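You operate a simulated robot arm through the tools that you are given. There is no shell and no other tool. Be economical: measure what you need, move in short steps, check, and stop when the job is done.

You run a simulated robot arm. Do the job below in one go: nothing can be reset, and whatever is moved stays where it is left.

Task
Lay out the log card for LOT 452 and ready the length gauge.
Fine: card from the CARDS drawer onto the bench, drawer shut; gauge on, then zeroed; selector to OK.

It is judged by the outcome, as a careful person would: the job done as asked, and still so three seconds after it is handed in. It fails if anything else is knocked over, pushed out of place, dropped, spilled or broken.

Robot
A 7-joint arm with a two-finger parallel gripper on a trunk, on a base that drives. Base frame: it is fixed to the floor where the robot stands at the start and does not move with it; the origin is under the middle of the robot, x ahead of it, y to its left, z up; the surface under the hand at the start is at about z = 800. Lengths are in mm, angles in degrees, forces in N, time in s.
With the tool pointing down near the work surface it reaches from about 240 to 700 mm from the robot's upright axis, wherever it stands. Its first joint turns from -166.0 to 166.0 degrees. Places, roughly: black rocker [400, 400, 800]; black selector [400, 400, 800]; black thread knob [700, 0, 800]; blue box lid [300, 200, 900]; gauging bench top [1000, -200, 800]; left drawer of the gauging bench [500, 100, 600]; white zero key [500, 400, 800]. Payload 3.43 kg.
The tool frame sits at the grasp point between the pads (the TCP): z along the fingers, y along the line on which they close. The tips reach 30 mm beyond it. Largest opening 94 mm; finger width 28, thickness 10; the body of the gripper, 50 by 96 mm, starts 55 mm behind the TCP.
Orientation is that of the tool frame in the base frame, as a unit quaternion [w, x, y, z]. With the fingers straight down and closing along the base's y, the tool's x points along the base's -x, its y along +y and its z along -z.

Tools
- The arm moves only by the tool step_arm. Its argument "commands" is text: rows parted by semicolons, each of 7 numbers parted by spaces: the shift along the tool's x, y, z in mm, then the turn, a rotation vector about the tool's x, y, z in degrees, then the opening in per cent of the stroke, from 0 (shut) to 100 (fully open). In form: tx ty tz wx wy wz fingers; .... A call has 1 to 20 rows; each row shifts and turns the commanded pose from where the row before left it, along the tool's axes as they then stand. Each row takes 0.2 s and may step no farther than 50 mm and 8.6 degrees from the row before; otherwise, or with a gripper value out of range, the whole call is refused. A pose out of reach is approached as far as the arm can. The call stops where the force on the tool passes 40 N (or 10 N more than at its start, if that is more) or the arm is blocked; 0.2 s more then pass. The fingers move at their own pace (about 108 mm/s each) and stop on an object; they squeeze with about 22 N. The grip force told is the motor's: it shows also when the fingers shut on nothing. Time passes only in rows, and 0.2 s behind the last, so rows that do not move let the fingers close. It gives the time, the measured TCP pose, the force on the tool (base axes), the opening and the grip force at its end, in the units of the frame above (readings bear some noise), with the torque about the TCP (base axes, N m) and any sound that the robot's microphone picked up, and new pictures: "pictures" is both (left out), scene, wrist or none.
- Cameras (640 x 400 px; columns grow to the right, rows downward): "scene" is now at [308, 249.9, 1165.2]; the picture's right is [0.00, -0.93, 0.37], its down [-0.44, 0.33, 0.84] and it looks along [-0.90, -0.16, -0.41] (base axes); focal length 214 px, centre (320, 200). "wrist" rides on the gripper at [76, 14, -102] in the tool frame; the picture's right is [-0.18, 0.98, 0.00], its down [-0.75, -0.14, -0.64] and it looks along [-0.63, -0.12, 0.77] (tool axes); focal length 243 px, centre (320, 200). There is no depth. A picture from a camera that has moved, and an enlarged one, comes with that camera's place and axes in the base frame and with its lens.
- raise_lower(by): slides the trunk up (or, below 0, down) by that many mm; the arm and the scene camera ride with it, the base frame stays. It gives what a move gives, with no picture.
- roll_base(legs): drives the robot by 1 to 6 legs, each [ahead, left, turn to the left] in mm, mm and degrees, along the robot's own axes; the way and the turn of a leg run together, so that a leg with both is an arc; at most 1500 mm and 180 degrees a leg. The arm and the cameras ride along, it lands a little off, and it stops where it bumps. It gives what a move gives, and a new picture of the scene camera.
- turn_head(pan, tilt): turns the head with the scene camera to pan (to the left, within 80 degrees either way) and tilt (down, from -29 to 69), counted from straight ahead of the robot. It gives what a move gives, and a new picture of the scene camera.
- inspect(camera, box): a new picture of the part [left, top, right, bottom] of that camera's present view, enlarged. No time passes.
- sign_off(): hands the job in; it is judged then, once.

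Work in short steps. Places have to be worked out from the pictures, the camera data and where the tool is seen: move nearer, look again, correct. Check each grasp and each placing, and mend what went wrong. You have 120 turns and 260 pictures in all, those below and enlarged ones among them. Open the gripper and draw the arm clear of the work before you hand the job in, unless the task says otherwise; then end with one line.

The tools are called after "Emit:" as a command line: name --argument value ..., lists and objects as JSON in quotes. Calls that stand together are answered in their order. step_arm: Moves the arm, as the interface text tells. Its arguments: {"type":"object","properties":{"commands":{"type":"string"},"pictures":{"type":"string","enum":["both","scene","wrist","none"]}},"required":["commands"]} The other tools are called the same way: raise_lower (by) slides the trunk up or down; roll_base (legs) drives the base; turn_head (pan, tilt) turns the head that bears the scene camera; inspect (camera, box) takes an enlarged picture of a part of a camera's view; sign_off () hands the job in.

At the start:

```text
clock: 0.0
position: [291.9, 271.3, 1093.7]
orientation: [-0.001, 0.0, 1.0, 0.0]
ft_force: [-1.1, 0.2, -0.2]
torque: [0.01, 0.04, -0.02]
width: 94.1
gripper_force: 0.2
trunk travel left (down, up): [-250.0, 340.0]
robot x, y, heading: [-0.9, -1.6, -0.1]
head pan, tilt: [-21.5, 64.1]
```

scene: 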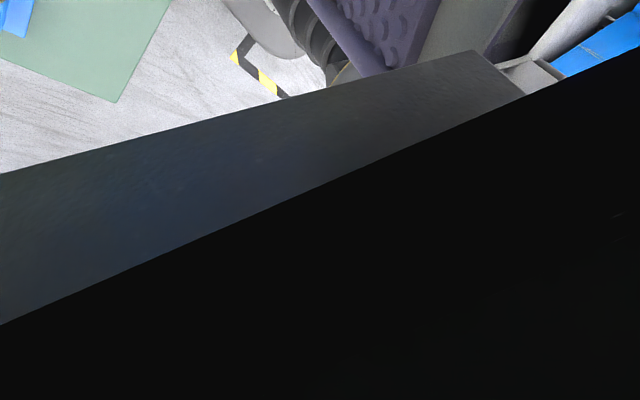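
wrist: 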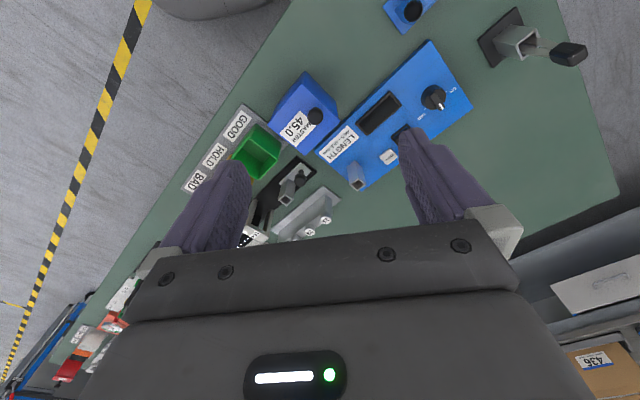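

The wrist view shows the bench with the LENGTH gauge, but the scene camera is mostly blocked. I'll turn the head to see the bench.

Emit:
turn_head --pan 20 --tilt 45

Emit:
inspect --camera "wrist" --box '[180, 0, 640, 280]'

```text
clock: 1.1
position: [293.7, 269.8, 1094.2]
orientation: [0.0, 0.0, 1.0, 0.0]
ft_force: [-1.1, -0.1, 0.3]
torque: [0.02, -0.01, -0.02]
width: 94.0
gripper_force: 0.1
trunk travel left (down, up): [-250.0, 340.0]
robot x, y, heading: [2.2, -1.2, -0.1]
head pan, tilt: [20.0, 45.0]
camera scene: at [332.0, 300.2, 1146.4], right [0.0, -0.94, -0.34], down [-0.71, -0.24, 0.67], along [-0.71, 0.24, -0.66], focal length 214 px, centre (320, 200)
```

scene: 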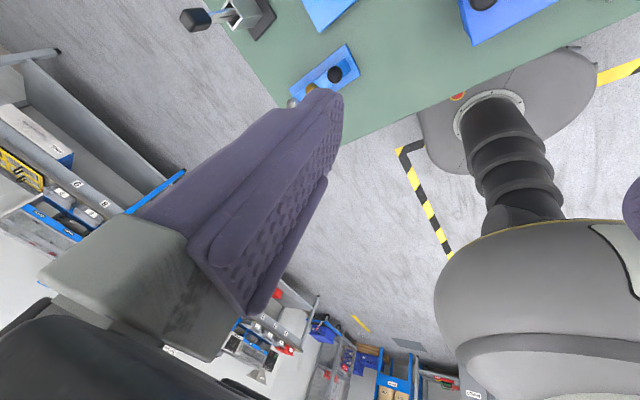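

```text
1.39 times, centred on (410, 140) of wrist
camera zoom: at [217.5, 284.9, 1196.6], right [0.18, 0.98, 0.0], down [0.75, -0.14, 0.64], along [0.63, -0.12, -0.77], focal length 338 px, centre (195, 284)
```

zoom: 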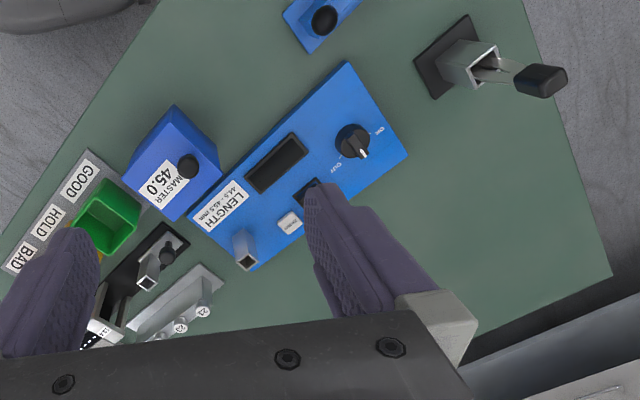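

The camera data show that tilt 0 looks nearly straight down and higher tilts look backwards. I'll tilt the other way.

Emit:
turn_head --pan 0 --tilt -10

```text
clock: 2.3
position: [293.3, 270.5, 1092.8]
orientation: [0.0, 0.0, 1.0, 0.0]
ft_force: [0.2, 0.6, 0.5]
torque: [-0.01, 0.01, -0.03]
width: 93.8
gripper_force: 0.0
trunk travel left (down, up): [-250.0, 340.0]
robot x, y, heading: [4.9, -0.3, -0.1]
head pan, tilt: [0.0, -10.0]
camera scene: at [418.1, 272.5, 1138.4], right [0.0, -1.0, 0.0], down [-0.98, 0.0, -0.17], along [0.17, 0.0, -0.98], focal length 214 px, centre (320, 200)
```

scene: 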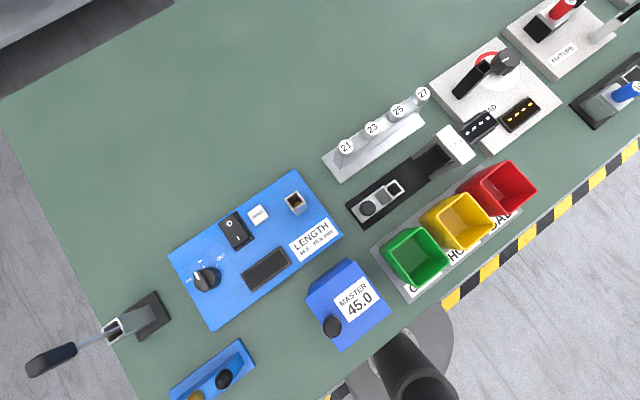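

Now I have a good top view of the bench. I'll enlarge the gauge area and the right part.

Emit:
inspect --camera "scene" --box '[150, 150, 390, 300]'

Emit:
inspect --camera "scene" --box '[320, 0, 640, 200]'

Emit:
turn_head --pan -60 --tilt 10

```text
2.67 times, centred on (270, 225) of scene
camera zoom: at [418.1, 272.5, 1138.4], right [0.0, -1.0, 0.0], down [-0.98, 0.0, -0.17], along [0.17, 0.0, -0.98], focal length 572 px, centre (453, 133)
```

zoom: 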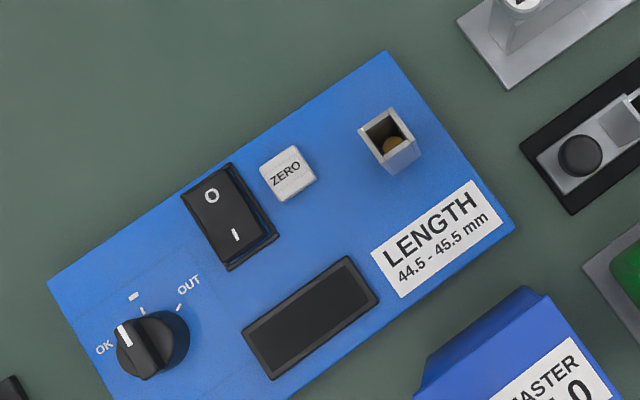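

```text
2.00 times, centred on (480, 100) of scene
camera zoom: at [418.1, 272.5, 1138.4], right [0.0, -1.0, 0.0], down [-0.98, 0.0, -0.17], along [0.17, 0.0, -0.98], focal length 429 px, centre (0, 400)
```

zoom: 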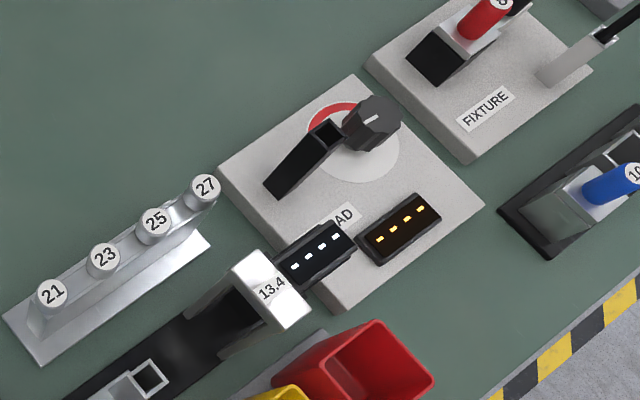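

```text
clock: 3.6
position: [292.1, 270.5, 1093.5]
orientation: [-0.001, 0.0, 1.0, 0.0]
ft_force: [-0.4, 0.0, -0.6]
torque: [-0.02, -0.02, 0.0]
width: 93.8
gripper_force: 0.1
trunk travel left (down, up): [-250.0, 340.0]
robot x, y, heading: [-4.6, 2.8, 0.0]
head pan, tilt: [-60.0, 10.0]
camera scene: at [387.0, 192.0, 1176.2], right [0.0, -0.5, 0.87], down [-0.98, 0.15, 0.09], along [-0.17, -0.85, -0.49], focal length 214 px, centre (320, 200)
```

scene: 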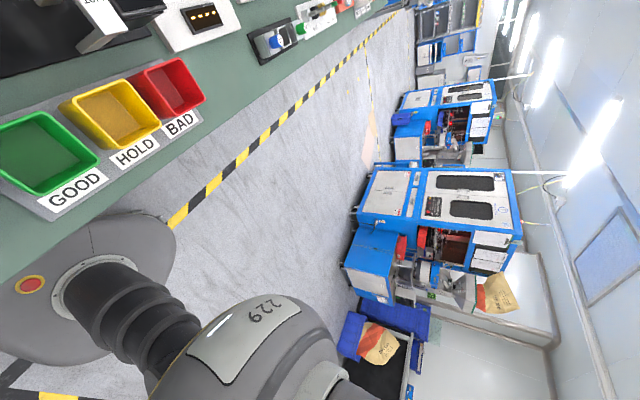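

The rocker (O/I), ZERO key and selector knob are visible. I'll lower the arm, align it with the bench (turned about 35° left), and shut the fingers for a close look.

Emit:
step_arm --commands "-10 23 24 0 0 0 50; 0 0 24 0 0 -7 0; 0 0 24 0 0 -7 0; 0 0 24 0 0 -7 0; 0 0 24 0 0 -7 0; 0 0 0 0 0 -7 0; 0 0 0 0 0 0 0" --pictures "wrist"

```text
clock: 5.2
position: [302.2, 293.6, 974.2]
orientation: [0.0, -0.302, 0.953, -0.001]
ft_force: [-0.6, 0.0, 0.4]
torque: [0.03, 0.03, -0.01]
width: 0.0
gripper_force: 22.1
trunk travel left (down, up): [-250.0, 340.0]
robot x, y, heading: [0.5, -0.3, 0.1]
head pan, tilt: [-60.0, 10.0]
camera wrist: at [233.3, 261.3, 1076.1], right [-0.41, 0.91, 0.0], down [0.7, 0.32, 0.64], along [0.58, 0.27, -0.77], focal length 243 px, centre (320, 200)
```

wrist: 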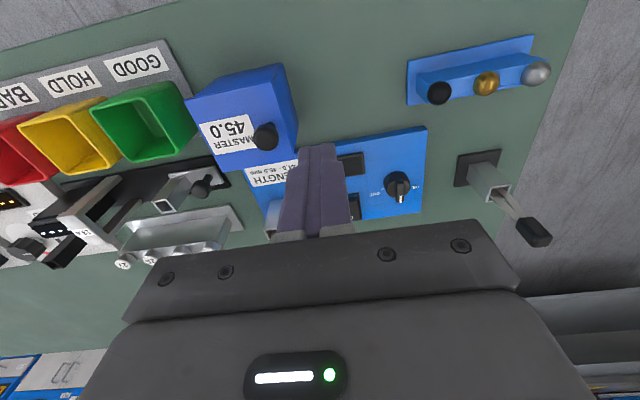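

The wrist image is upside down: its down is +n, away from the robot. I'll shift the hand to the right of the panel and a bit ahead to see all the controls.

Emit:
step_arm --commands "-30 -40 0 0 0 0 0; -30 -40 20 0 0 0 0; 0 0 20 0 0 0 0" --pictures "wrist"

Emit:
inspect --camera "wrist" --box '[320, 40, 560, 190]'

Emit:
turn_head --pan 0 --tilt -10

Emit:
inspect --camera "scene" --box '[120, 150, 360, 300]'

```text
refused: row 2 steps farther than a row can; nothing moved
```

```text
2.67 times, centred on (440, 115) of wrist
camera zoom: at [233.3, 261.3, 1076.1], right [-0.41, 0.91, 0.0], down [0.7, 0.32, 0.64], along [0.58, 0.27, -0.77], focal length 647 px, centre (0, 427)
```

zoom: 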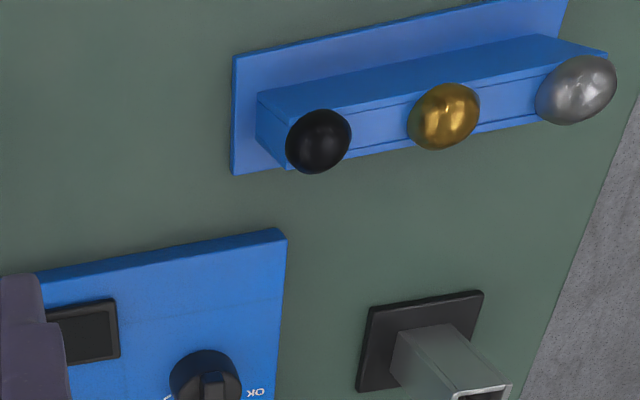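

```text
clock: 6.5
position: [303.2, 294.0, 973.5]
orientation: [0.0, -0.301, 0.954, 0.0]
ft_force: [-0.4, -0.9, 0.1]
torque: [0.0, -0.02, 0.0]
width: 0.0
gripper_force: 22.0
trunk travel left (down, up): [-250.0, 340.0]
robot x, y, heading: [-2.0, 1.2, 0.1]
head pan, tilt: [0.0, -10.0]
camera scene: at [405.9, 367.1, 1018.0], right [0.57, -0.82, 0.0], down [-0.81, -0.56, -0.17], along [0.14, 0.1, -0.98], focal length 214 px, centre (320, 200)
```

scene: 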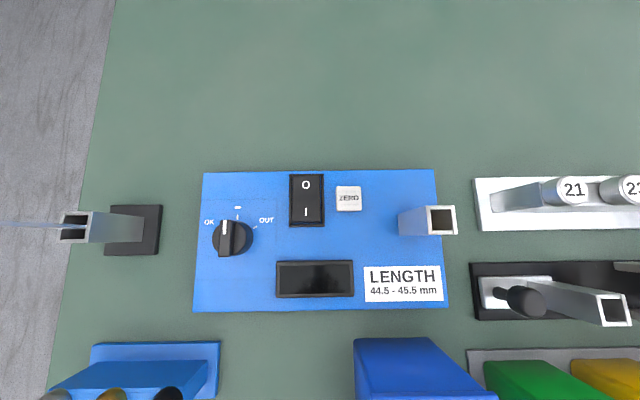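

```text
2.67 times, centred on (240, 225) of scene
camera zoom: at [405.9, 367.1, 1018.0], right [0.57, -0.82, 0.0], down [-0.81, -0.56, -0.17], along [0.14, 0.1, -0.98], focal length 572 px, centre (533, 133)
```

zoom: 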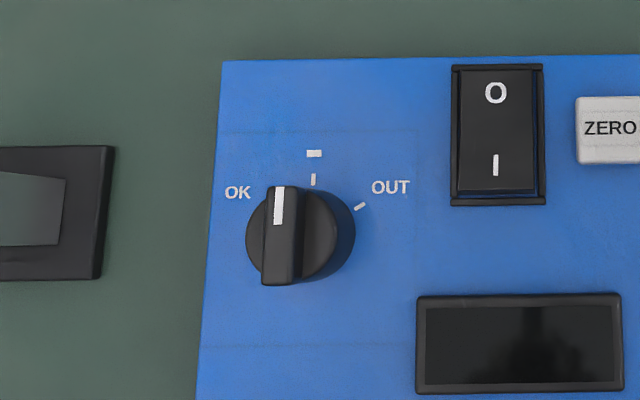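

The scene camera rides with the hand and now looks straight along the panel: selector at "–", rocker, ZERO key. The rocker's I end is at about (416,390,817), so I'll move the shut fingers above it.

Emit:
step_arm --commands "-45 4 0 0 0 0 0; -45 4 20 0 0 0 0; -45 4 20 0 0 0 0; -12.6 1.8 40 0 0 0 0; 0 0 13 0 0 0 0; 0 0 0 0 0 0 0" --pictures "both"

```text
clock: 7.9
position: [416.4, 390.0, 880.2]
orientation: [0.0, -0.3, 0.954, 0.0]
ft_force: [-0.3, -0.5, 0.4]
torque: [0.03, -0.04, 0.01]
width: 0.1
gripper_force: 21.6
trunk travel left (down, up): [-250.0, 340.0]
robot x, y, heading: [-1.8, 0.8, -0.0]
head pan, tilt: [0.0, -10.0]
camera scene: at [518.7, 463.5, 924.9], right [0.57, -0.82, 0.0], down [-0.81, -0.56, -0.17], along [0.14, 0.1, -0.98], focal length 214 px, centre (320, 200)
camera wrist: at [346.2, 357.8, 983.0], right [-0.41, 0.91, 0.0], down [0.7, 0.32, 0.64], along [0.58, 0.27, -0.77], focal length 243 px, centre (320, 200)
```

scene: 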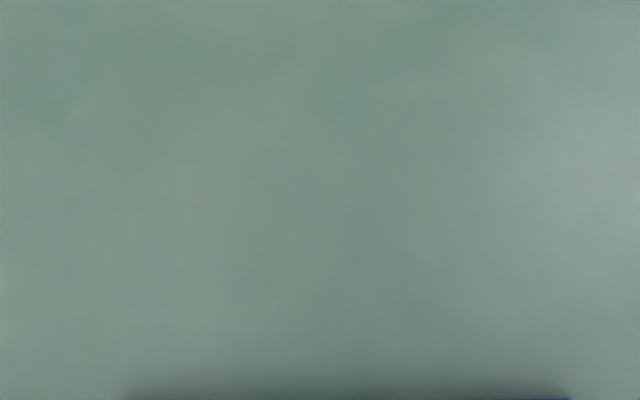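
wrist: 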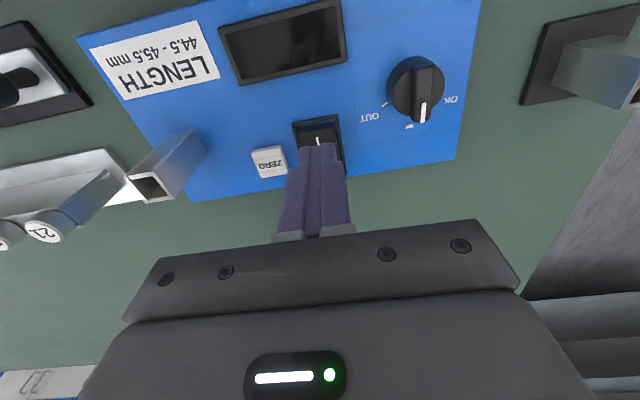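

The fingers are centred on the rocker's I end. Pressing straight down in small steps.

Emit:
step_arm --commands "0 0 12 0 0 0 0; 0 0 10 0 0 0 0; 0 0 5 0 0 0 0; 0 0 4 0 0 0 0; 0 0 3 0 0 0 0; 0 0 3 0 0 0 0; 0 0 3 0 0 0 0" --pictures "wrist"

```text
clock: 9.1
position: [416.3, 390.4, 854.3]
orientation: [0.003, -0.3, 0.954, 0.002]
ft_force: [-9.4, -9.4, 24.3]
torque: [-0.16, -0.01, -0.1]
width: 0.0
gripper_force: 21.5
trunk travel left (down, up): [-250.0, 340.0]
robot x, y, heading: [-0.5, 0.2, 0.0]
head pan, tilt: [0.0, -10.0]
stopped in row 5: the force on the tool passed its limit at 45 N (the readings are from after the stop); the commanded pose is now the measured one
camera wrist: at [345.3, 357.4, 955.9], right [-0.41, 0.91, 0.0], down [0.7, 0.31, 0.65], along [0.59, 0.27, -0.76], focal length 243 px, centre (320, 200)
```

wrist: 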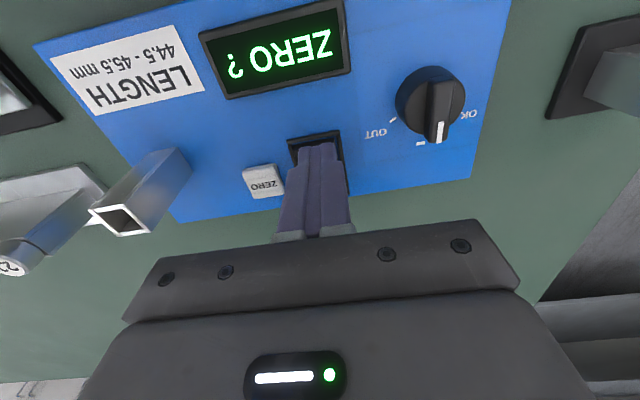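

The display is lit and reads "ZERO ?". I'll lift and move over the ZERO key.

Emit:
step_arm --commands "0 0 -26 0 0 0 0; -13.4 -39.2 0 0 0 0 0; 0 0 0 0 0 0 0" --pictures "wrist"

```text
clock: 9.9
position: [451.9, 367.2, 877.3]
orientation: [0.003, -0.301, 0.954, 0.002]
ft_force: [0.3, 0.1, 0.8]
torque: [0.02, 0.03, 0.02]
width: 0.1
gripper_force: 22.2
trunk travel left (down, up): [-250.0, 340.0]
robot x, y, heading: [0.9, 1.7, -0.0]
head pan, tilt: [0.0, -10.0]
camera wrist: at [380.5, 334.2, 980.0], right [-0.41, 0.91, 0.0], down [0.7, 0.31, 0.65], along [0.59, 0.27, -0.76], focal length 243 px, centre (320, 200)
```

wrist: 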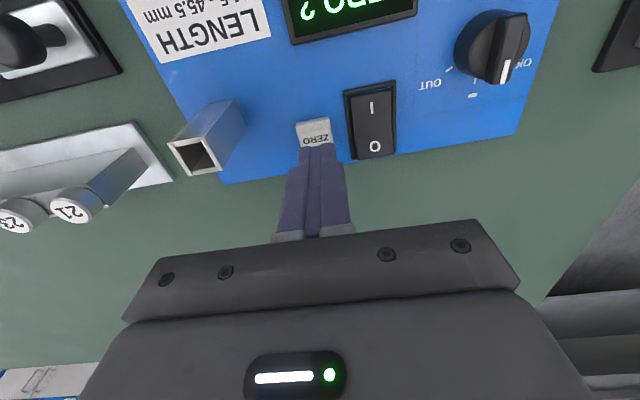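

Straight below the tips lies the key. Pressing it gently.

Emit:
step_arm --commands "0 0 12 0 0 0 0; 0 0 6 0 0 0 0; 0 0 3 0 0 0 0; 0 0 2 0 0 0 0; 0 0 2 0 0 0 0; 0 0 2 0 0 0 0" --pictures "wrist"

```text
clock: 11.3
position: [451.1, 367.1, 849.4]
orientation: [0.003, -0.3, 0.954, 0.001]
ft_force: [0.1, -0.4, 1.2]
torque: [-0.06, 0.0, 0.01]
width: 0.0
gripper_force: 21.9
trunk travel left (down, up): [-250.0, 340.0]
robot x, y, heading: [-4.5, 0.5, -0.0]
head pan, tilt: [0.0, -10.0]
heard: click
camera wrist: at [380.7, 334.5, 952.3], right [-0.41, 0.91, 0.0], down [0.7, 0.31, 0.65], along [0.59, 0.27, -0.76], focal length 243 px, centre (320, 200)
```

wrist: 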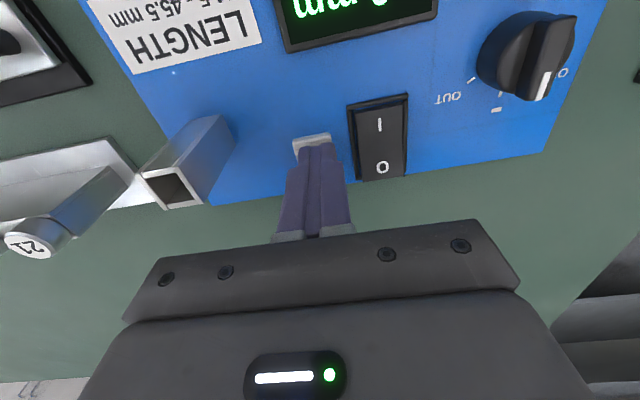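

A click, and the display changed. I'll lift off, go above the selector with the fingers opening, and read the display.

Emit:
step_arm --commands "0 0 -40 0 0 0 0; 12.8 34.6 -15 0 0 0 0; 12.5 35 0 0 0 0 45; 12.5 35 0 0 0 0 45; 0 0 0 0 0 0 45" --pictures "wrist"

Emit:
inspect --camera "wrist" --box '[120, 0, 440, 200]'

```text
clock: 12.5
position: [358.9, 430.5, 904.9]
orientation: [0.002, -0.301, 0.954, 0.001]
ft_force: [0.2, 0.4, 0.2]
torque: [-0.03, 0.0, -0.01]
width: 42.4
gripper_force: 0.0
trunk travel left (down, up): [-250.0, 340.0]
robot x, y, heading: [-1.3, 5.6, 0.2]
head pan, tilt: [0.0, -10.0]
camera wrist: at [289.1, 399.5, 1007.9], right [-0.41, 0.91, 0.0], down [0.7, 0.31, 0.65], along [0.59, 0.27, -0.76], focal length 243 px, centre (320, 200)
```

wrist: 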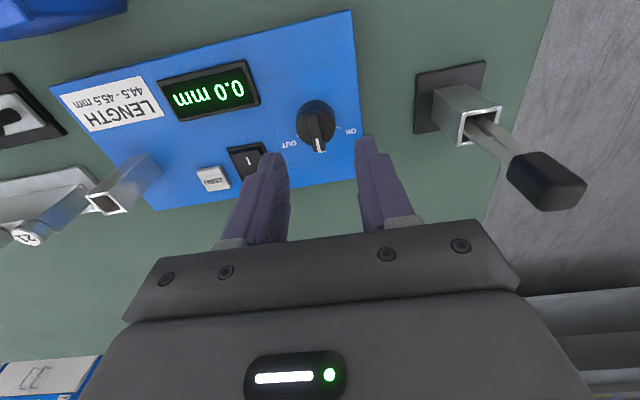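

```text
2.00 times, centred on (280, 100) of wrist
camera zoom: at [289.1, 399.5, 1007.9], right [-0.41, 0.91, 0.0], down [0.7, 0.31, 0.65], along [0.59, 0.27, -0.76], focal length 485 px, centre (400, 400)
```

zoom: 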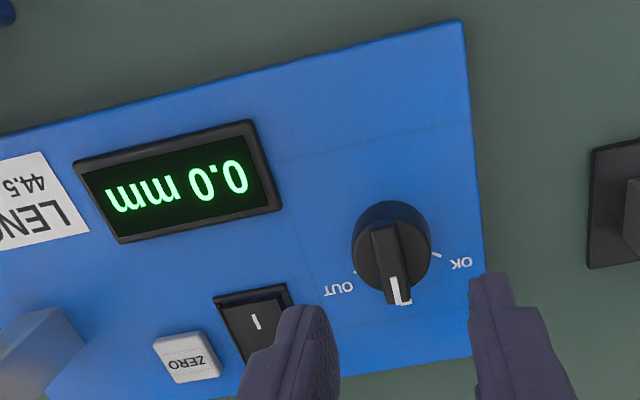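

The display reads 0.0 mm, so the gauge is on and zeroed. The selector ridge stands at "–" and OK is about 60° counter-clockwise. I'll lower over the knob.

Emit:
step_arm --commands "-1.7 0 20 0 0 0 45; 0 0 15 0 0 0 45; 0 0 8 0 0 0 45; 0 0 4 0 0 0 45; 0 0 0 0 0 0 45" --pictures "wrist"

```text
clock: 13.7
position: [361.4, 432.7, 856.8]
orientation: [0.002, -0.3, 0.954, 0.002]
ft_force: [0.1, 0.1, -0.3]
torque: [-0.01, -0.01, -0.02]
width: 42.3
gripper_force: 0.1
trunk travel left (down, up): [-250.0, 340.0]
robot x, y, heading: [2.2, -2.0, -0.1]
head pan, tilt: [0.0, -10.0]
camera wrist: at [291.4, 400.0, 960.3], right [-0.41, 0.91, 0.0], down [0.7, 0.31, 0.65], along [0.59, 0.27, -0.76], focal length 243 px, centre (320, 200)
```

wrist: 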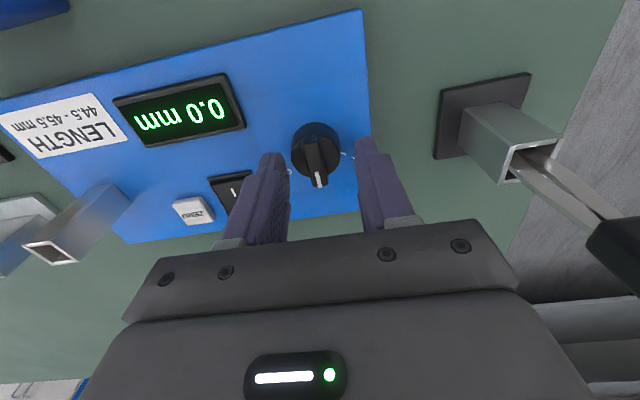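

The knob sits between the tips. I'll close on the ridge and check the width.

Emit:
step_arm --commands "0 0 2 0 0 0 30; 0 0 0 0 0 0 0; 0 0 0 0 0 0 0; 0 0 0 0 0 0 0" --pictures "wrist"

Emit:
inspect --camera "wrist" --box '[220, 80, 420, 205]'

```text
clock: 14.7
position: [363.5, 430.4, 856.6]
orientation: [0.003, -0.3, 0.954, 0.003]
ft_force: [10.6, -8.8, 10.7]
torque: [-0.77, 0.16, 0.02]
width: 30.1
gripper_force: 44.9
trunk travel left (down, up): [-250.0, 340.0]
robot x, y, heading: [2.0, -2.2, 0.0]
head pan, tilt: [0.0, -10.0]
camera wrist: at [292.7, 398.2, 959.2], right [-0.41, 0.91, 0.0], down [0.7, 0.31, 0.65], along [0.59, 0.27, -0.76], focal length 243 px, centre (320, 200)
```

wrist: 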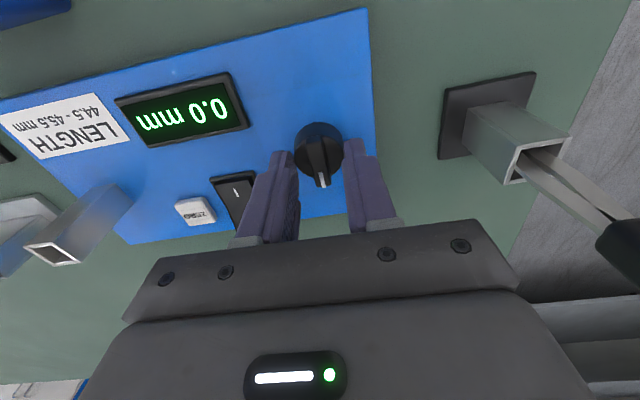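

```text
3.20 times, centred on (320, 142) of wrist
camera zoom: at [292.7, 398.2, 959.2], right [-0.41, 0.91, 0.0], down [0.7, 0.31, 0.65], along [0.59, 0.27, -0.76], focal length 776 px, centre (320, 384)
```

zoom: 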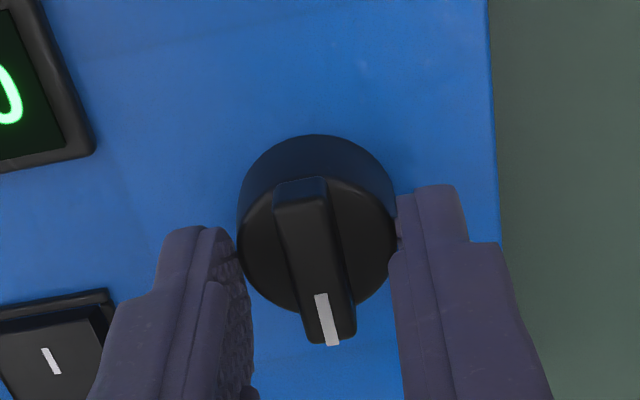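

The fingers caught the lower disc (30 mm) rather than the ridge. I'll open, recentre slightly, rise, and grip the ridge.

Emit:
step_arm --commands "0 0 0 0 0 0 45; 0 0 0 0 0 0 45; 1 -3.5 -9 0 0 0 45; 0 0 0 0 0 0 0; 0 0 0 0 0 0 0; 0 0 0 0 0 0 0" --pictures "wrist"

Emit:
inspect --camera "wrist" --box '[220, 80, 420, 205]'

```text
clock: 16.1
position: [361.6, 429.9, 866.3]
orientation: [0.003, -0.301, 0.954, 0.002]
ft_force: [-3.1, 4.7, 2.5]
torque: [-0.11, 0.49, 0.0]
width: 9.8
gripper_force: 43.5
trunk travel left (down, up): [-250.0, 340.0]
robot x, y, heading: [-2.0, 0.7, 0.1]
head pan, tilt: [0.0, -10.0]
camera wrist: at [291.6, 397.2, 967.9], right [-0.41, 0.91, 0.0], down [0.7, 0.31, 0.65], along [0.59, 0.27, -0.76], focal length 243 px, centre (320, 200)
```

wrist: 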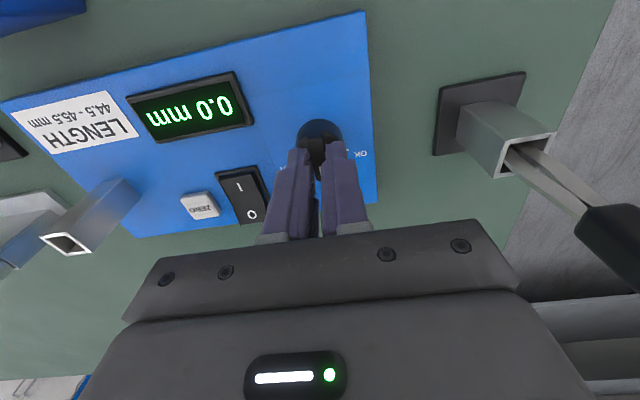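

```text
3.20 times, centred on (320, 142) of wrist
camera zoom: at [291.6, 397.2, 967.9], right [-0.41, 0.91, 0.0], down [0.7, 0.31, 0.65], along [0.59, 0.27, -0.76], focal length 776 px, centre (320, 384)
```

zoom: 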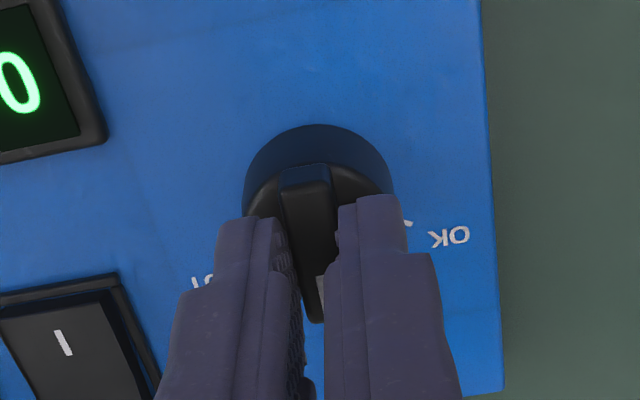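

The ridge is held (9.8 mm). The head camera juts out ahead of the hand, so I'll fold it in before twisting near the stand with the handle.

Emit:
turn_head --pan -21 --tilt 64

Emit:
step_arm --commands "0 0 0 0 0 -8 0; 0 0 0 0 0 -8 0; 0 0 0 0 0 -8 0; 0 0 0 0 0 -8 0; 0 0 0 0 0 0 0" --pictures "wrist"

```text
clock: 17.5
position: [362.0, 430.0, 865.6]
orientation: [0.002, -0.301, 0.954, 0.001]
ft_force: [-5.3, 8.6, 5.8]
torque: [-0.25, 0.83, 0.01]
width: 9.9
gripper_force: 43.4
trunk travel left (down, up): [-250.0, 340.0]
robot x, y, heading: [-1.4, 3.5, -0.1]
head pan, tilt: [-21.0, 64.0]
camera scene: at [386.6, 421.8, 936.7], right [0.53, -0.77, 0.36], down [-0.55, 0.01, 0.84], along [-0.64, -0.64, -0.42], focal length 214 px, centre (320, 200)
```

scene: 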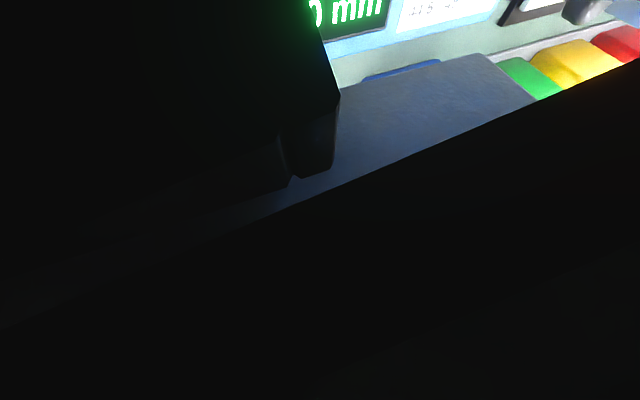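

```text
clock: 18.7
position: [361.9, 429.3, 865.4]
orientation: [0.004, -0.553, 0.833, 0.0]
ft_force: [-9.3, 13.4, 11.6]
torque: [0.32, 0.35, -0.03]
width: 9.9
gripper_force: 43.6
trunk travel left (down, up): [-250.0, 340.0]
robot x, y, heading: [-4.7, 1.0, -0.1]
head pan, tilt: [-21.0, 64.0]
camera wrist: at [318.5, 365.0, 967.7], right [-0.83, 0.55, 0.0], down [0.42, 0.64, 0.65], along [0.36, 0.54, -0.76], focal length 243 px, centre (320, 200)
```

wrist: 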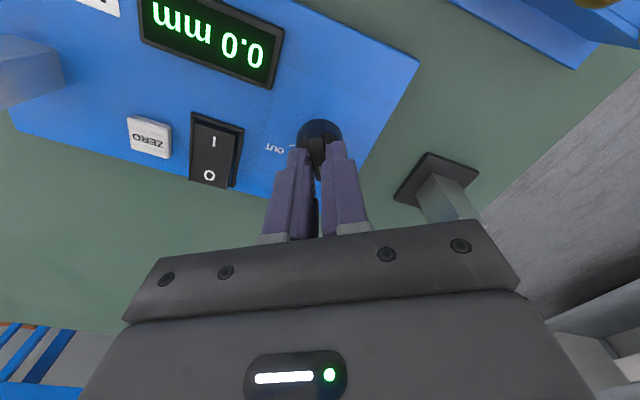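

The knob follows the turn (32° so far). I'll continue toward OK.

Emit:
step_arm --commands "0 0 0 0 0 -8 0; 0 0 0 0 0 -8 0; 0 0 0 0 0 -8 0; 0 0 0 0 0 -4 0; 0 0 0 0 0 0 0" --pictures "wrist"

Emit:
inspect --camera "wrist" --box '[220, 80, 420, 205]'

```text
clock: 19.9
position: [359.2, 429.9, 865.4]
orientation: [-0.003, 0.738, -0.675, 0.001]
ft_force: [-13.0, 17.5, 15.4]
torque: [1.37, 0.51, -0.05]
width: 10.0
gripper_force: 43.6
trunk travel left (down, up): [-250.0, 340.0]
robot x, y, heading: [1.3, -2.6, -0.3]
head pan, tilt: [-21.0, 64.0]
camera wrist: at [353.2, 352.6, 967.8], right [-1.0, 0.1, -0.01], down [0.07, 0.76, 0.65], along [0.07, 0.64, -0.76], focal length 243 px, centre (320, 200)
```

wrist: 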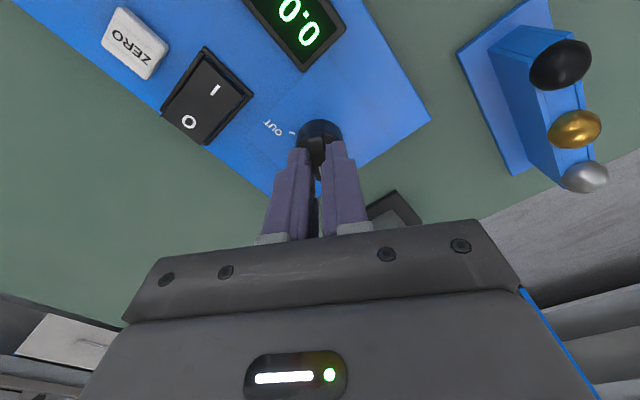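

```text
3.20 times, centred on (320, 142) of wrist
camera zoom: at [353.2, 352.6, 967.8], right [-1.0, 0.1, -0.01], down [0.07, 0.76, 0.65], along [0.07, 0.64, -0.76], focal length 776 px, centre (320, 384)
```

zoom: 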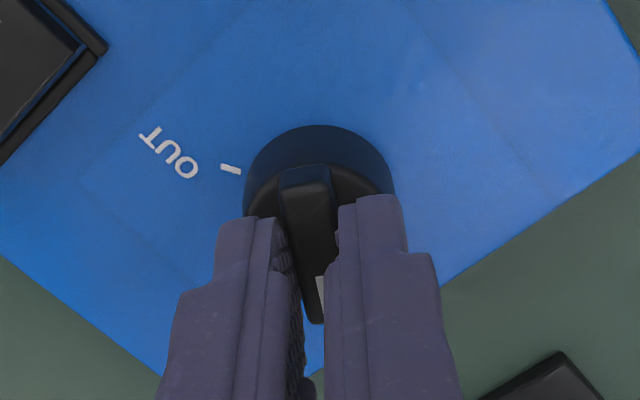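

Turned 60°. I'll open, rise straight up, and look.

Emit:
step_arm --commands "0 0 0 0 0 0 45; 0 0 0 0 0 0 45; 0 0 -25 0 0 0 45; 0 0 -30 0 0 0 45" --pictures "wrist"

Emit:
inspect --camera "wrist" --box '[220, 50, 420, 175]'

```text
clock: 20.9
position: [362.6, 428.7, 919.9]
orientation: [-0.003, 0.738, -0.675, 0.0]
ft_force: [-0.1, 0.4, -0.2]
torque: [0.0, 0.04, 0.02]
width: 42.2
gripper_force: 0.1
trunk travel left (down, up): [-250.0, 340.0]
robot x, y, heading: [-2.8, -0.2, -0.1]
head pan, tilt: [-21.0, 64.0]
camera wrist: at [355.0, 350.7, 1022.4], right [-1.0, 0.1, 0.0], down [0.07, 0.76, 0.64], along [0.07, 0.64, -0.76], focal length 243 px, centre (320, 200)
```

wrist: 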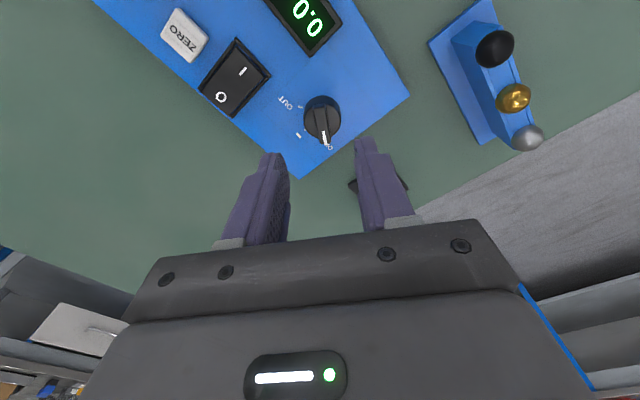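

```text
3.20 times, centred on (320, 112) of wrist
camera zoom: at [355.0, 350.7, 1022.4], right [-1.0, 0.1, 0.0], down [0.07, 0.76, 0.64], along [0.07, 0.64, -0.76], focal length 776 px, centre (320, 480)
```

zoom: 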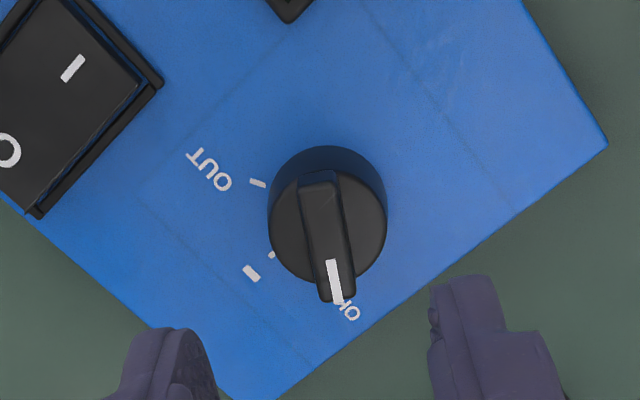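

The selector points to OK and the gauge reads 0.0. Next is the drawer: I'll lift the hand high, yaw back, and look at the surroundings before driving.

Emit:
step_arm --commands "0 0 -45 0 0 0 30; 0 0 -45 0 0 8 0; 0 0 -45 0 0 8 0; 0 0 -45 0 0 8 0; 0 0 0 0 0 8 0; 0 0 0 0 0 8 0; 0 0 0 0 0 8 0; 0 0 0 0 0 8 0; 0 0 0 0 0 4 0; 40 0 0 0 0 0 0; 40 0 0 0 0 0 0; 40 0 0 0 0 0 0; 40 0 0 0 0 0 0; 0 0 0 0 0 0 0" --pictures "wrist"

Emit:
turn_head --pan 0 --tilt -29

```text
clock: 23.9
position: [230.0, 335.7, 1097.8]
orientation: [0.003, -0.301, 0.954, 0.001]
ft_force: [-0.2, -0.3, 0.3]
torque: [0.02, -0.01, -0.03]
width: 0.0
gripper_force: 21.5
trunk travel left (down, up): [-250.0, 340.0]
robot x, y, heading: [2.4, 1.9, -0.0]
head pan, tilt: [-21.0, 64.0]
camera wrist: at [159.8, 304.1, 1201.0], right [-0.41, 0.91, 0.0], down [0.7, 0.31, 0.65], along [0.59, 0.27, -0.76], focal length 243 px, centre (320, 200)
```

wrist: 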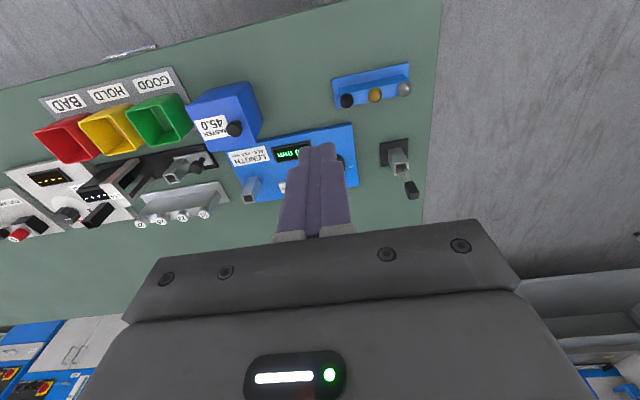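

```text
clock: 25.6
position: [230.9, 336.5, 1098.3]
orientation: [0.002, -0.301, 0.954, 0.002]
ft_force: [0.2, 0.9, 0.3]
torque: [0.04, -0.02, 0.02]
width: 0.2
gripper_force: 21.7
trunk travel left (down, up): [-250.0, 340.0]
robot x, y, heading: [1.6, 0.8, 0.2]
head pan, tilt: [0.0, -28.6]
camera scene: at [353.0, 424.2, 1161.4], right [0.57, -0.82, 0.0], down [-0.72, -0.5, -0.48], along [0.4, 0.28, -0.88], focal length 214 px, centre (320, 200)
```

scene: 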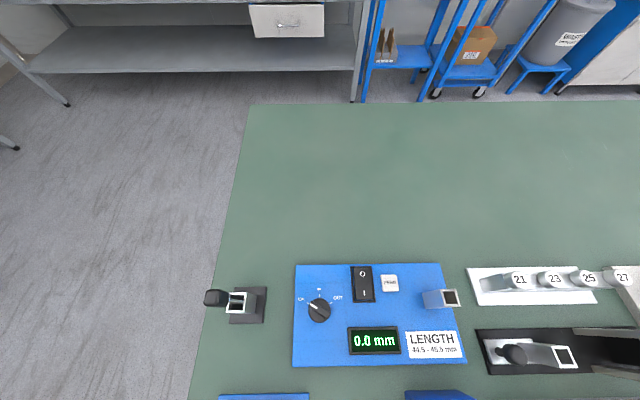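

The gauge is done (0.0 mm, OK). A drawer handle peeks out at the bench's front edge near HOLD. I'll back the base away from the bench, turn to face it, and slide right.

Emit:
roll_base --legs '[[-266, -186, 0], [0, 0, 35], [0, -170, 0]]'

```text
clock: 30.5
position: [-170.4, 80.8, 1097.9]
orientation: [0.003, -0.574, 0.819, 0.002]
ft_force: [-0.1, -0.9, 0.3]
torque: [0.05, 0.03, -0.03]
width: 0.1
gripper_force: 22.0
trunk travel left (down, up): [-250.0, 340.0]
robot x, y, heading: [-166.0, -323.3, 35.2]
head pan, tilt: [0.0, -28.6]
camera scene: at [-119.6, 223.1, 1161.8], right [0.94, -0.34, 0.0], down [-0.3, -0.82, -0.48], along [0.16, 0.46, -0.87], focal length 214 px, centre (320, 200)
```

scene: 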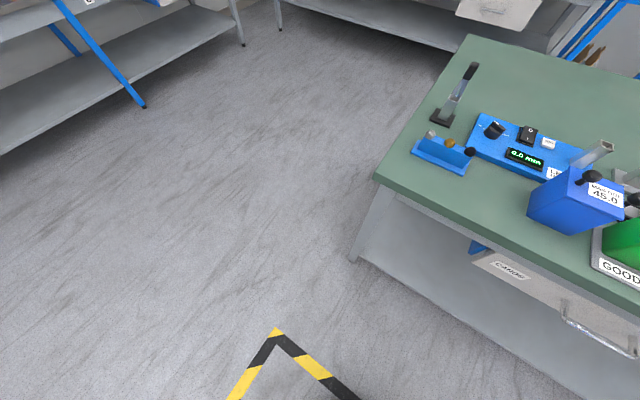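

The left drawer is labelled CARDS. I'll swing the hand round in front of the robot, facing the drawer.

Emit:
step_arm --commands "0 0 0 0 0 7 0; 0 0 0 0 0 7 0; 0 0 0 0 0 7 0; 0 0 0 0 0 7 0; 0 0 0 0 0 7 0; -16.8 -37 0 0 0 0 0; -16.8 -37 0 0 0 0 0; -16.8 -37 0 0 0 0 0; -16.8 -37 0 0 0 0 0; -16.8 -37 0 0 0 0 0; -16.8 -37 0 0 0 0 0; -16.8 -37 0 0 0 0 0; -16.8 -37 0 0 0 0 0; -16.8 -37 0 0 0 0 0; 0 0 0 0 0 0 0" --pictures "both"

```text
clock: 33.7
position: [144.3, -104.8, 1096.9]
orientation: [0.001, -0.301, 0.954, 0.002]
ft_force: [0.0, 0.2, 0.6]
torque: [0.04, -0.01, -0.01]
width: 0.0
gripper_force: 21.7
trunk travel left (down, up): [-250.0, 340.0]
robot x, y, heading: [-169.3, -325.9, 35.1]
head pan, tilt: [0.0, -28.6]
camera scene: at [266.8, -17.0, 1160.0], right [0.57, -0.82, 0.0], down [-0.72, -0.5, -0.48], along [0.39, 0.28, -0.88], focal length 214 px, centre (320, 200)
camera wrist: at [74.0, -137.4, 1199.9], right [-0.41, 0.91, 0.0], down [0.7, 0.31, 0.64], along [0.59, 0.27, -0.76], focal length 243 px, centre (320, 200)
```

scene: 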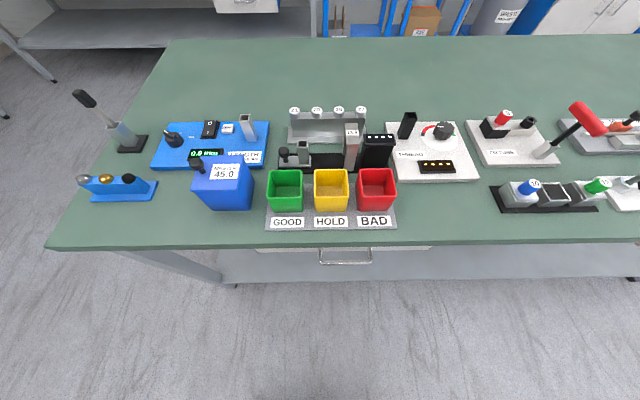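
wrist: 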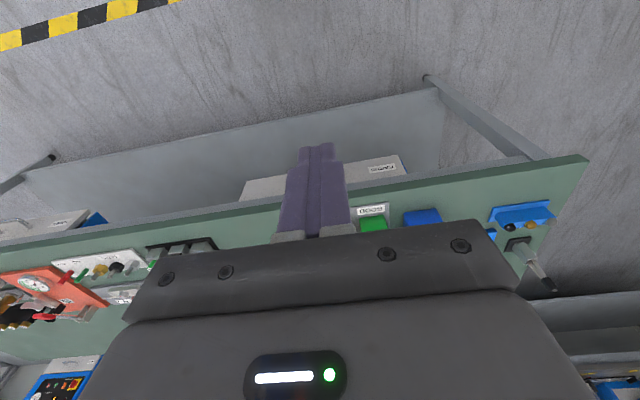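

The CARDS drawer's bar handle shows below the edge, straight ahead. I'll lower the trunk for a frontal look.

Emit:
raise_lower --by -240

Emit:
inspect --camera "scene" --box '[0, 0, 640, 400]'

Emit:
inspect --camera "wrist" --box '[0, 0, 640, 400]'

```text
clock: 36.2
position: [143.9, -104.2, 856.4]
orientation: [0.0, -0.301, 0.954, 0.002]
ft_force: [0.4, -0.1, 0.0]
torque: [0.0, 0.02, 0.01]
width: 0.2
gripper_force: 22.2
trunk travel left (down, up): [-10.0, 580.0]
robot x, y, heading: [-168.1, -327.7, 34.8]
head pan, tilt: [0.0, -28.6]
```

```text
1.00 times, centred on (320, 200) of scene (not enlarged: the box is as wide or as high as the picture)
camera zoom: at [266.6, -16.9, 920.1], right [0.57, -0.82, 0.0], down [-0.72, -0.5, -0.48], along [0.39, 0.28, -0.88], focal length 214 px, centre (320, 200)
```

zoom: 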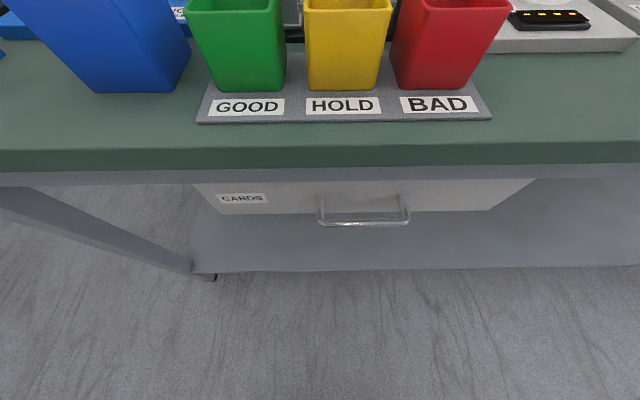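

```text
1.00 times, centred on (320, 200) of wrist (not enlarged: the box is as wide or as high as the picture)
camera zoom: at [73.8, -137.2, 960.0], right [-0.41, 0.91, 0.01], down [0.7, 0.31, 0.64], along [0.59, 0.27, -0.76], focal length 243 px, centre (320, 200)
```

zoom: 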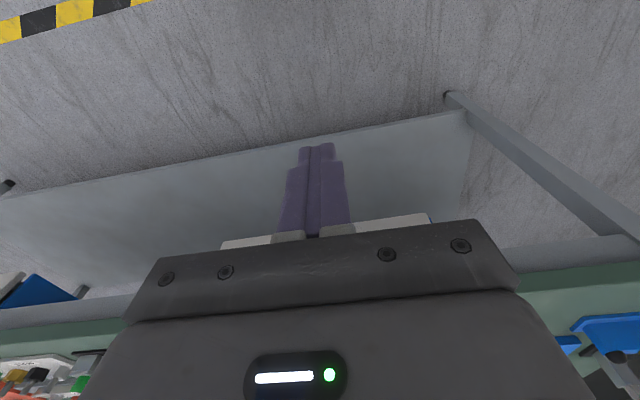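

The handle bar works out at about n=343 (distance along the bench normal), s=234, z≈600. It is horizontal, so I need the tool level with the fingers closing vertically. I'll pitch the hand up in stages.

Emit:
step_arm --commands "0 0 30 0 -8.2 0 30; 0 0 30 0 -8.2 0 50; 0 0 30 0 -8.2 0 50; 0 0 30 0 -8.2 0 50; 0 0 30 0 -8.2 0 50; 0 0 0 0 -8.2 0 50; 0 0 0 0 0 0 50" --pictures "scene"

```text
clock: 37.8
position: [177.1, -80.1, 716.7]
orientation: [0.399, -0.271, 0.866, 0.127]
ft_force: [-0.3, 0.0, 0.0]
torque: [-0.02, 0.02, 0.01]
width: 47.1
gripper_force: 0.1
trunk travel left (down, up): [-10.0, 580.0]
robot x, y, heading: [-170.7, -327.3, 35.0]
head pan, tilt: [0.0, -28.6]
camera scene: at [218.1, -49.7, 870.8], right [0.57, -0.82, 0.0], down [-0.17, -0.11, -0.98], along [0.8, 0.56, -0.21], focal length 214 px, centre (320, 200)
```

scene: 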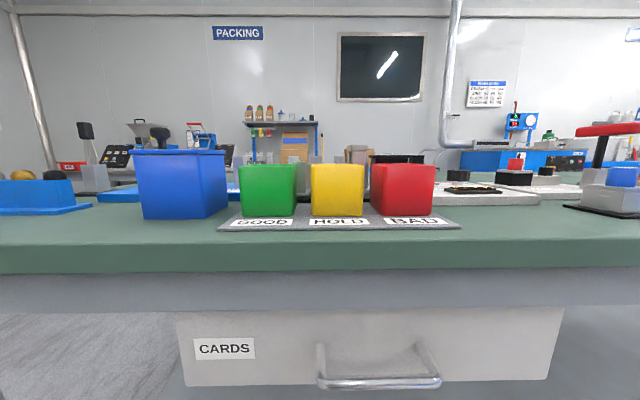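

Clear view of the CARDS drawer and bar. I'll finish pitching to level and set head tilt to 0 to look along the tool.

Emit:
step_arm --commands "0 0 0 0 -8.2 0 50; 0 0 0 0 -8.2 0 50; 0 0 0 0 -8.2 0 50; 0 0 0 0 -8.2 0 50; 0 0 0 0 -8 0 50; 20 0 0 0 0 0 50; 40 0 0 0 0 0 50; 0 0 0 0 0 0 50" --pictures "none"

Emit:
turn_head --pan 0 --tilt 20

```text
clock: 38.7
position: [175.7, -79.5, 710.0]
orientation: [0.57, -0.241, 0.764, 0.181]
ft_force: [53.1, 35.8, -60.2]
torque: [0.06, 0.11, 0.14]
width: 46.9
gripper_force: 0.1
trunk travel left (down, up): [-10.0, 580.0]
robot x, y, heading: [-166.7, -322.0, 35.3]
head pan, tilt: [0.0, -28.6]
stopped in row 4: the force on the tool passed its limit at 294 N (the readings are from after the stop); the commanded pose is now the measured one
```

```text
clock: 39.8
position: [176.0, -80.2, 709.9]
orientation: [0.57, -0.24, 0.765, 0.179]
ft_force: [73.6, 50.0, -63.7]
torque: [-1.07, 1.9, 0.22]
width: 47.1
gripper_force: 0.0
trunk travel left (down, up): [-10.0, 580.0]
robot x, y, heading: [-170.4, -326.0, 34.8]
head pan, tilt: [0.0, 20.0]
camera scene: at [165.5, -86.8, 793.9], right [0.57, -0.82, 0.0], down [-0.49, -0.34, -0.8], along [0.66, 0.46, -0.6], focal length 214 px, centre (320, 200)
```

scene: 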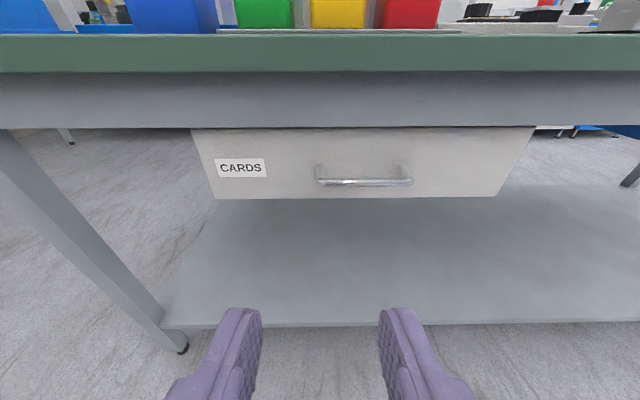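

The hand touched something behind it, probably the robot's own body (force pointing forward and down). I'll ease forward to relieve it.

Emit:
step_arm --commands "0 0 15 0 3 0 50; 0 0 30 0 0 0 50; -5 0 30 0 0 0 50; 0 0 0 0 0 0 50" --pictures "none"

```text
clock: 40.8
position: [236.3, -39.7, 690.8]
orientation: [0.552, -0.245, 0.778, 0.174]
ft_force: [-0.6, 0.4, -0.3]
torque: [-0.02, 0.0, 0.04]
width: 47.3
gripper_force: 0.1
trunk travel left (down, up): [-10.0, 580.0]
robot x, y, heading: [-164.1, -323.4, 35.2]
head pan, tilt: [0.0, 20.0]
```

Free again. Finish levelling the tool (19° left) at this farther place.

Emit:
step_arm --commands "0 0 8 0 -6.4 0 50; 0 0 8 0 -6.4 0 50; 0 0 8 0 -6.4 0 50; 0 0 0 0 0 0 50" --pictures "scene"

```text
clock: 41.7
position: [254.9, -26.7, 683.4]
orientation: [0.663, -0.214, 0.686, 0.208]
ft_force: [30.9, 19.6, -18.1]
torque: [-0.07, 0.18, 0.11]
width: 46.9
gripper_force: 0.0
trunk travel left (down, up): [-10.0, 580.0]
robot x, y, heading: [-167.3, -327.2, 34.9]
head pan, tilt: [0.0, 20.0]
stopped in row 4: the force on the tool passed its limit at 125 N (the readings are from after the stop); the commanded pose is now the measured one
camera scene: at [226.0, -44.7, 761.5], right [0.57, -0.82, 0.0], down [-0.31, -0.21, -0.93], along [0.76, 0.53, -0.37], focal length 214 px, centre (320, 200)
```

scene: 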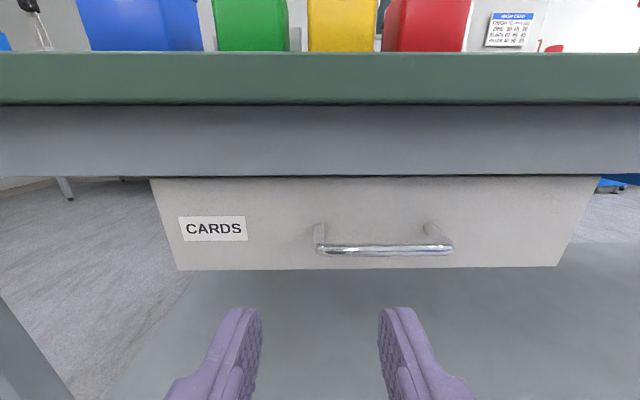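

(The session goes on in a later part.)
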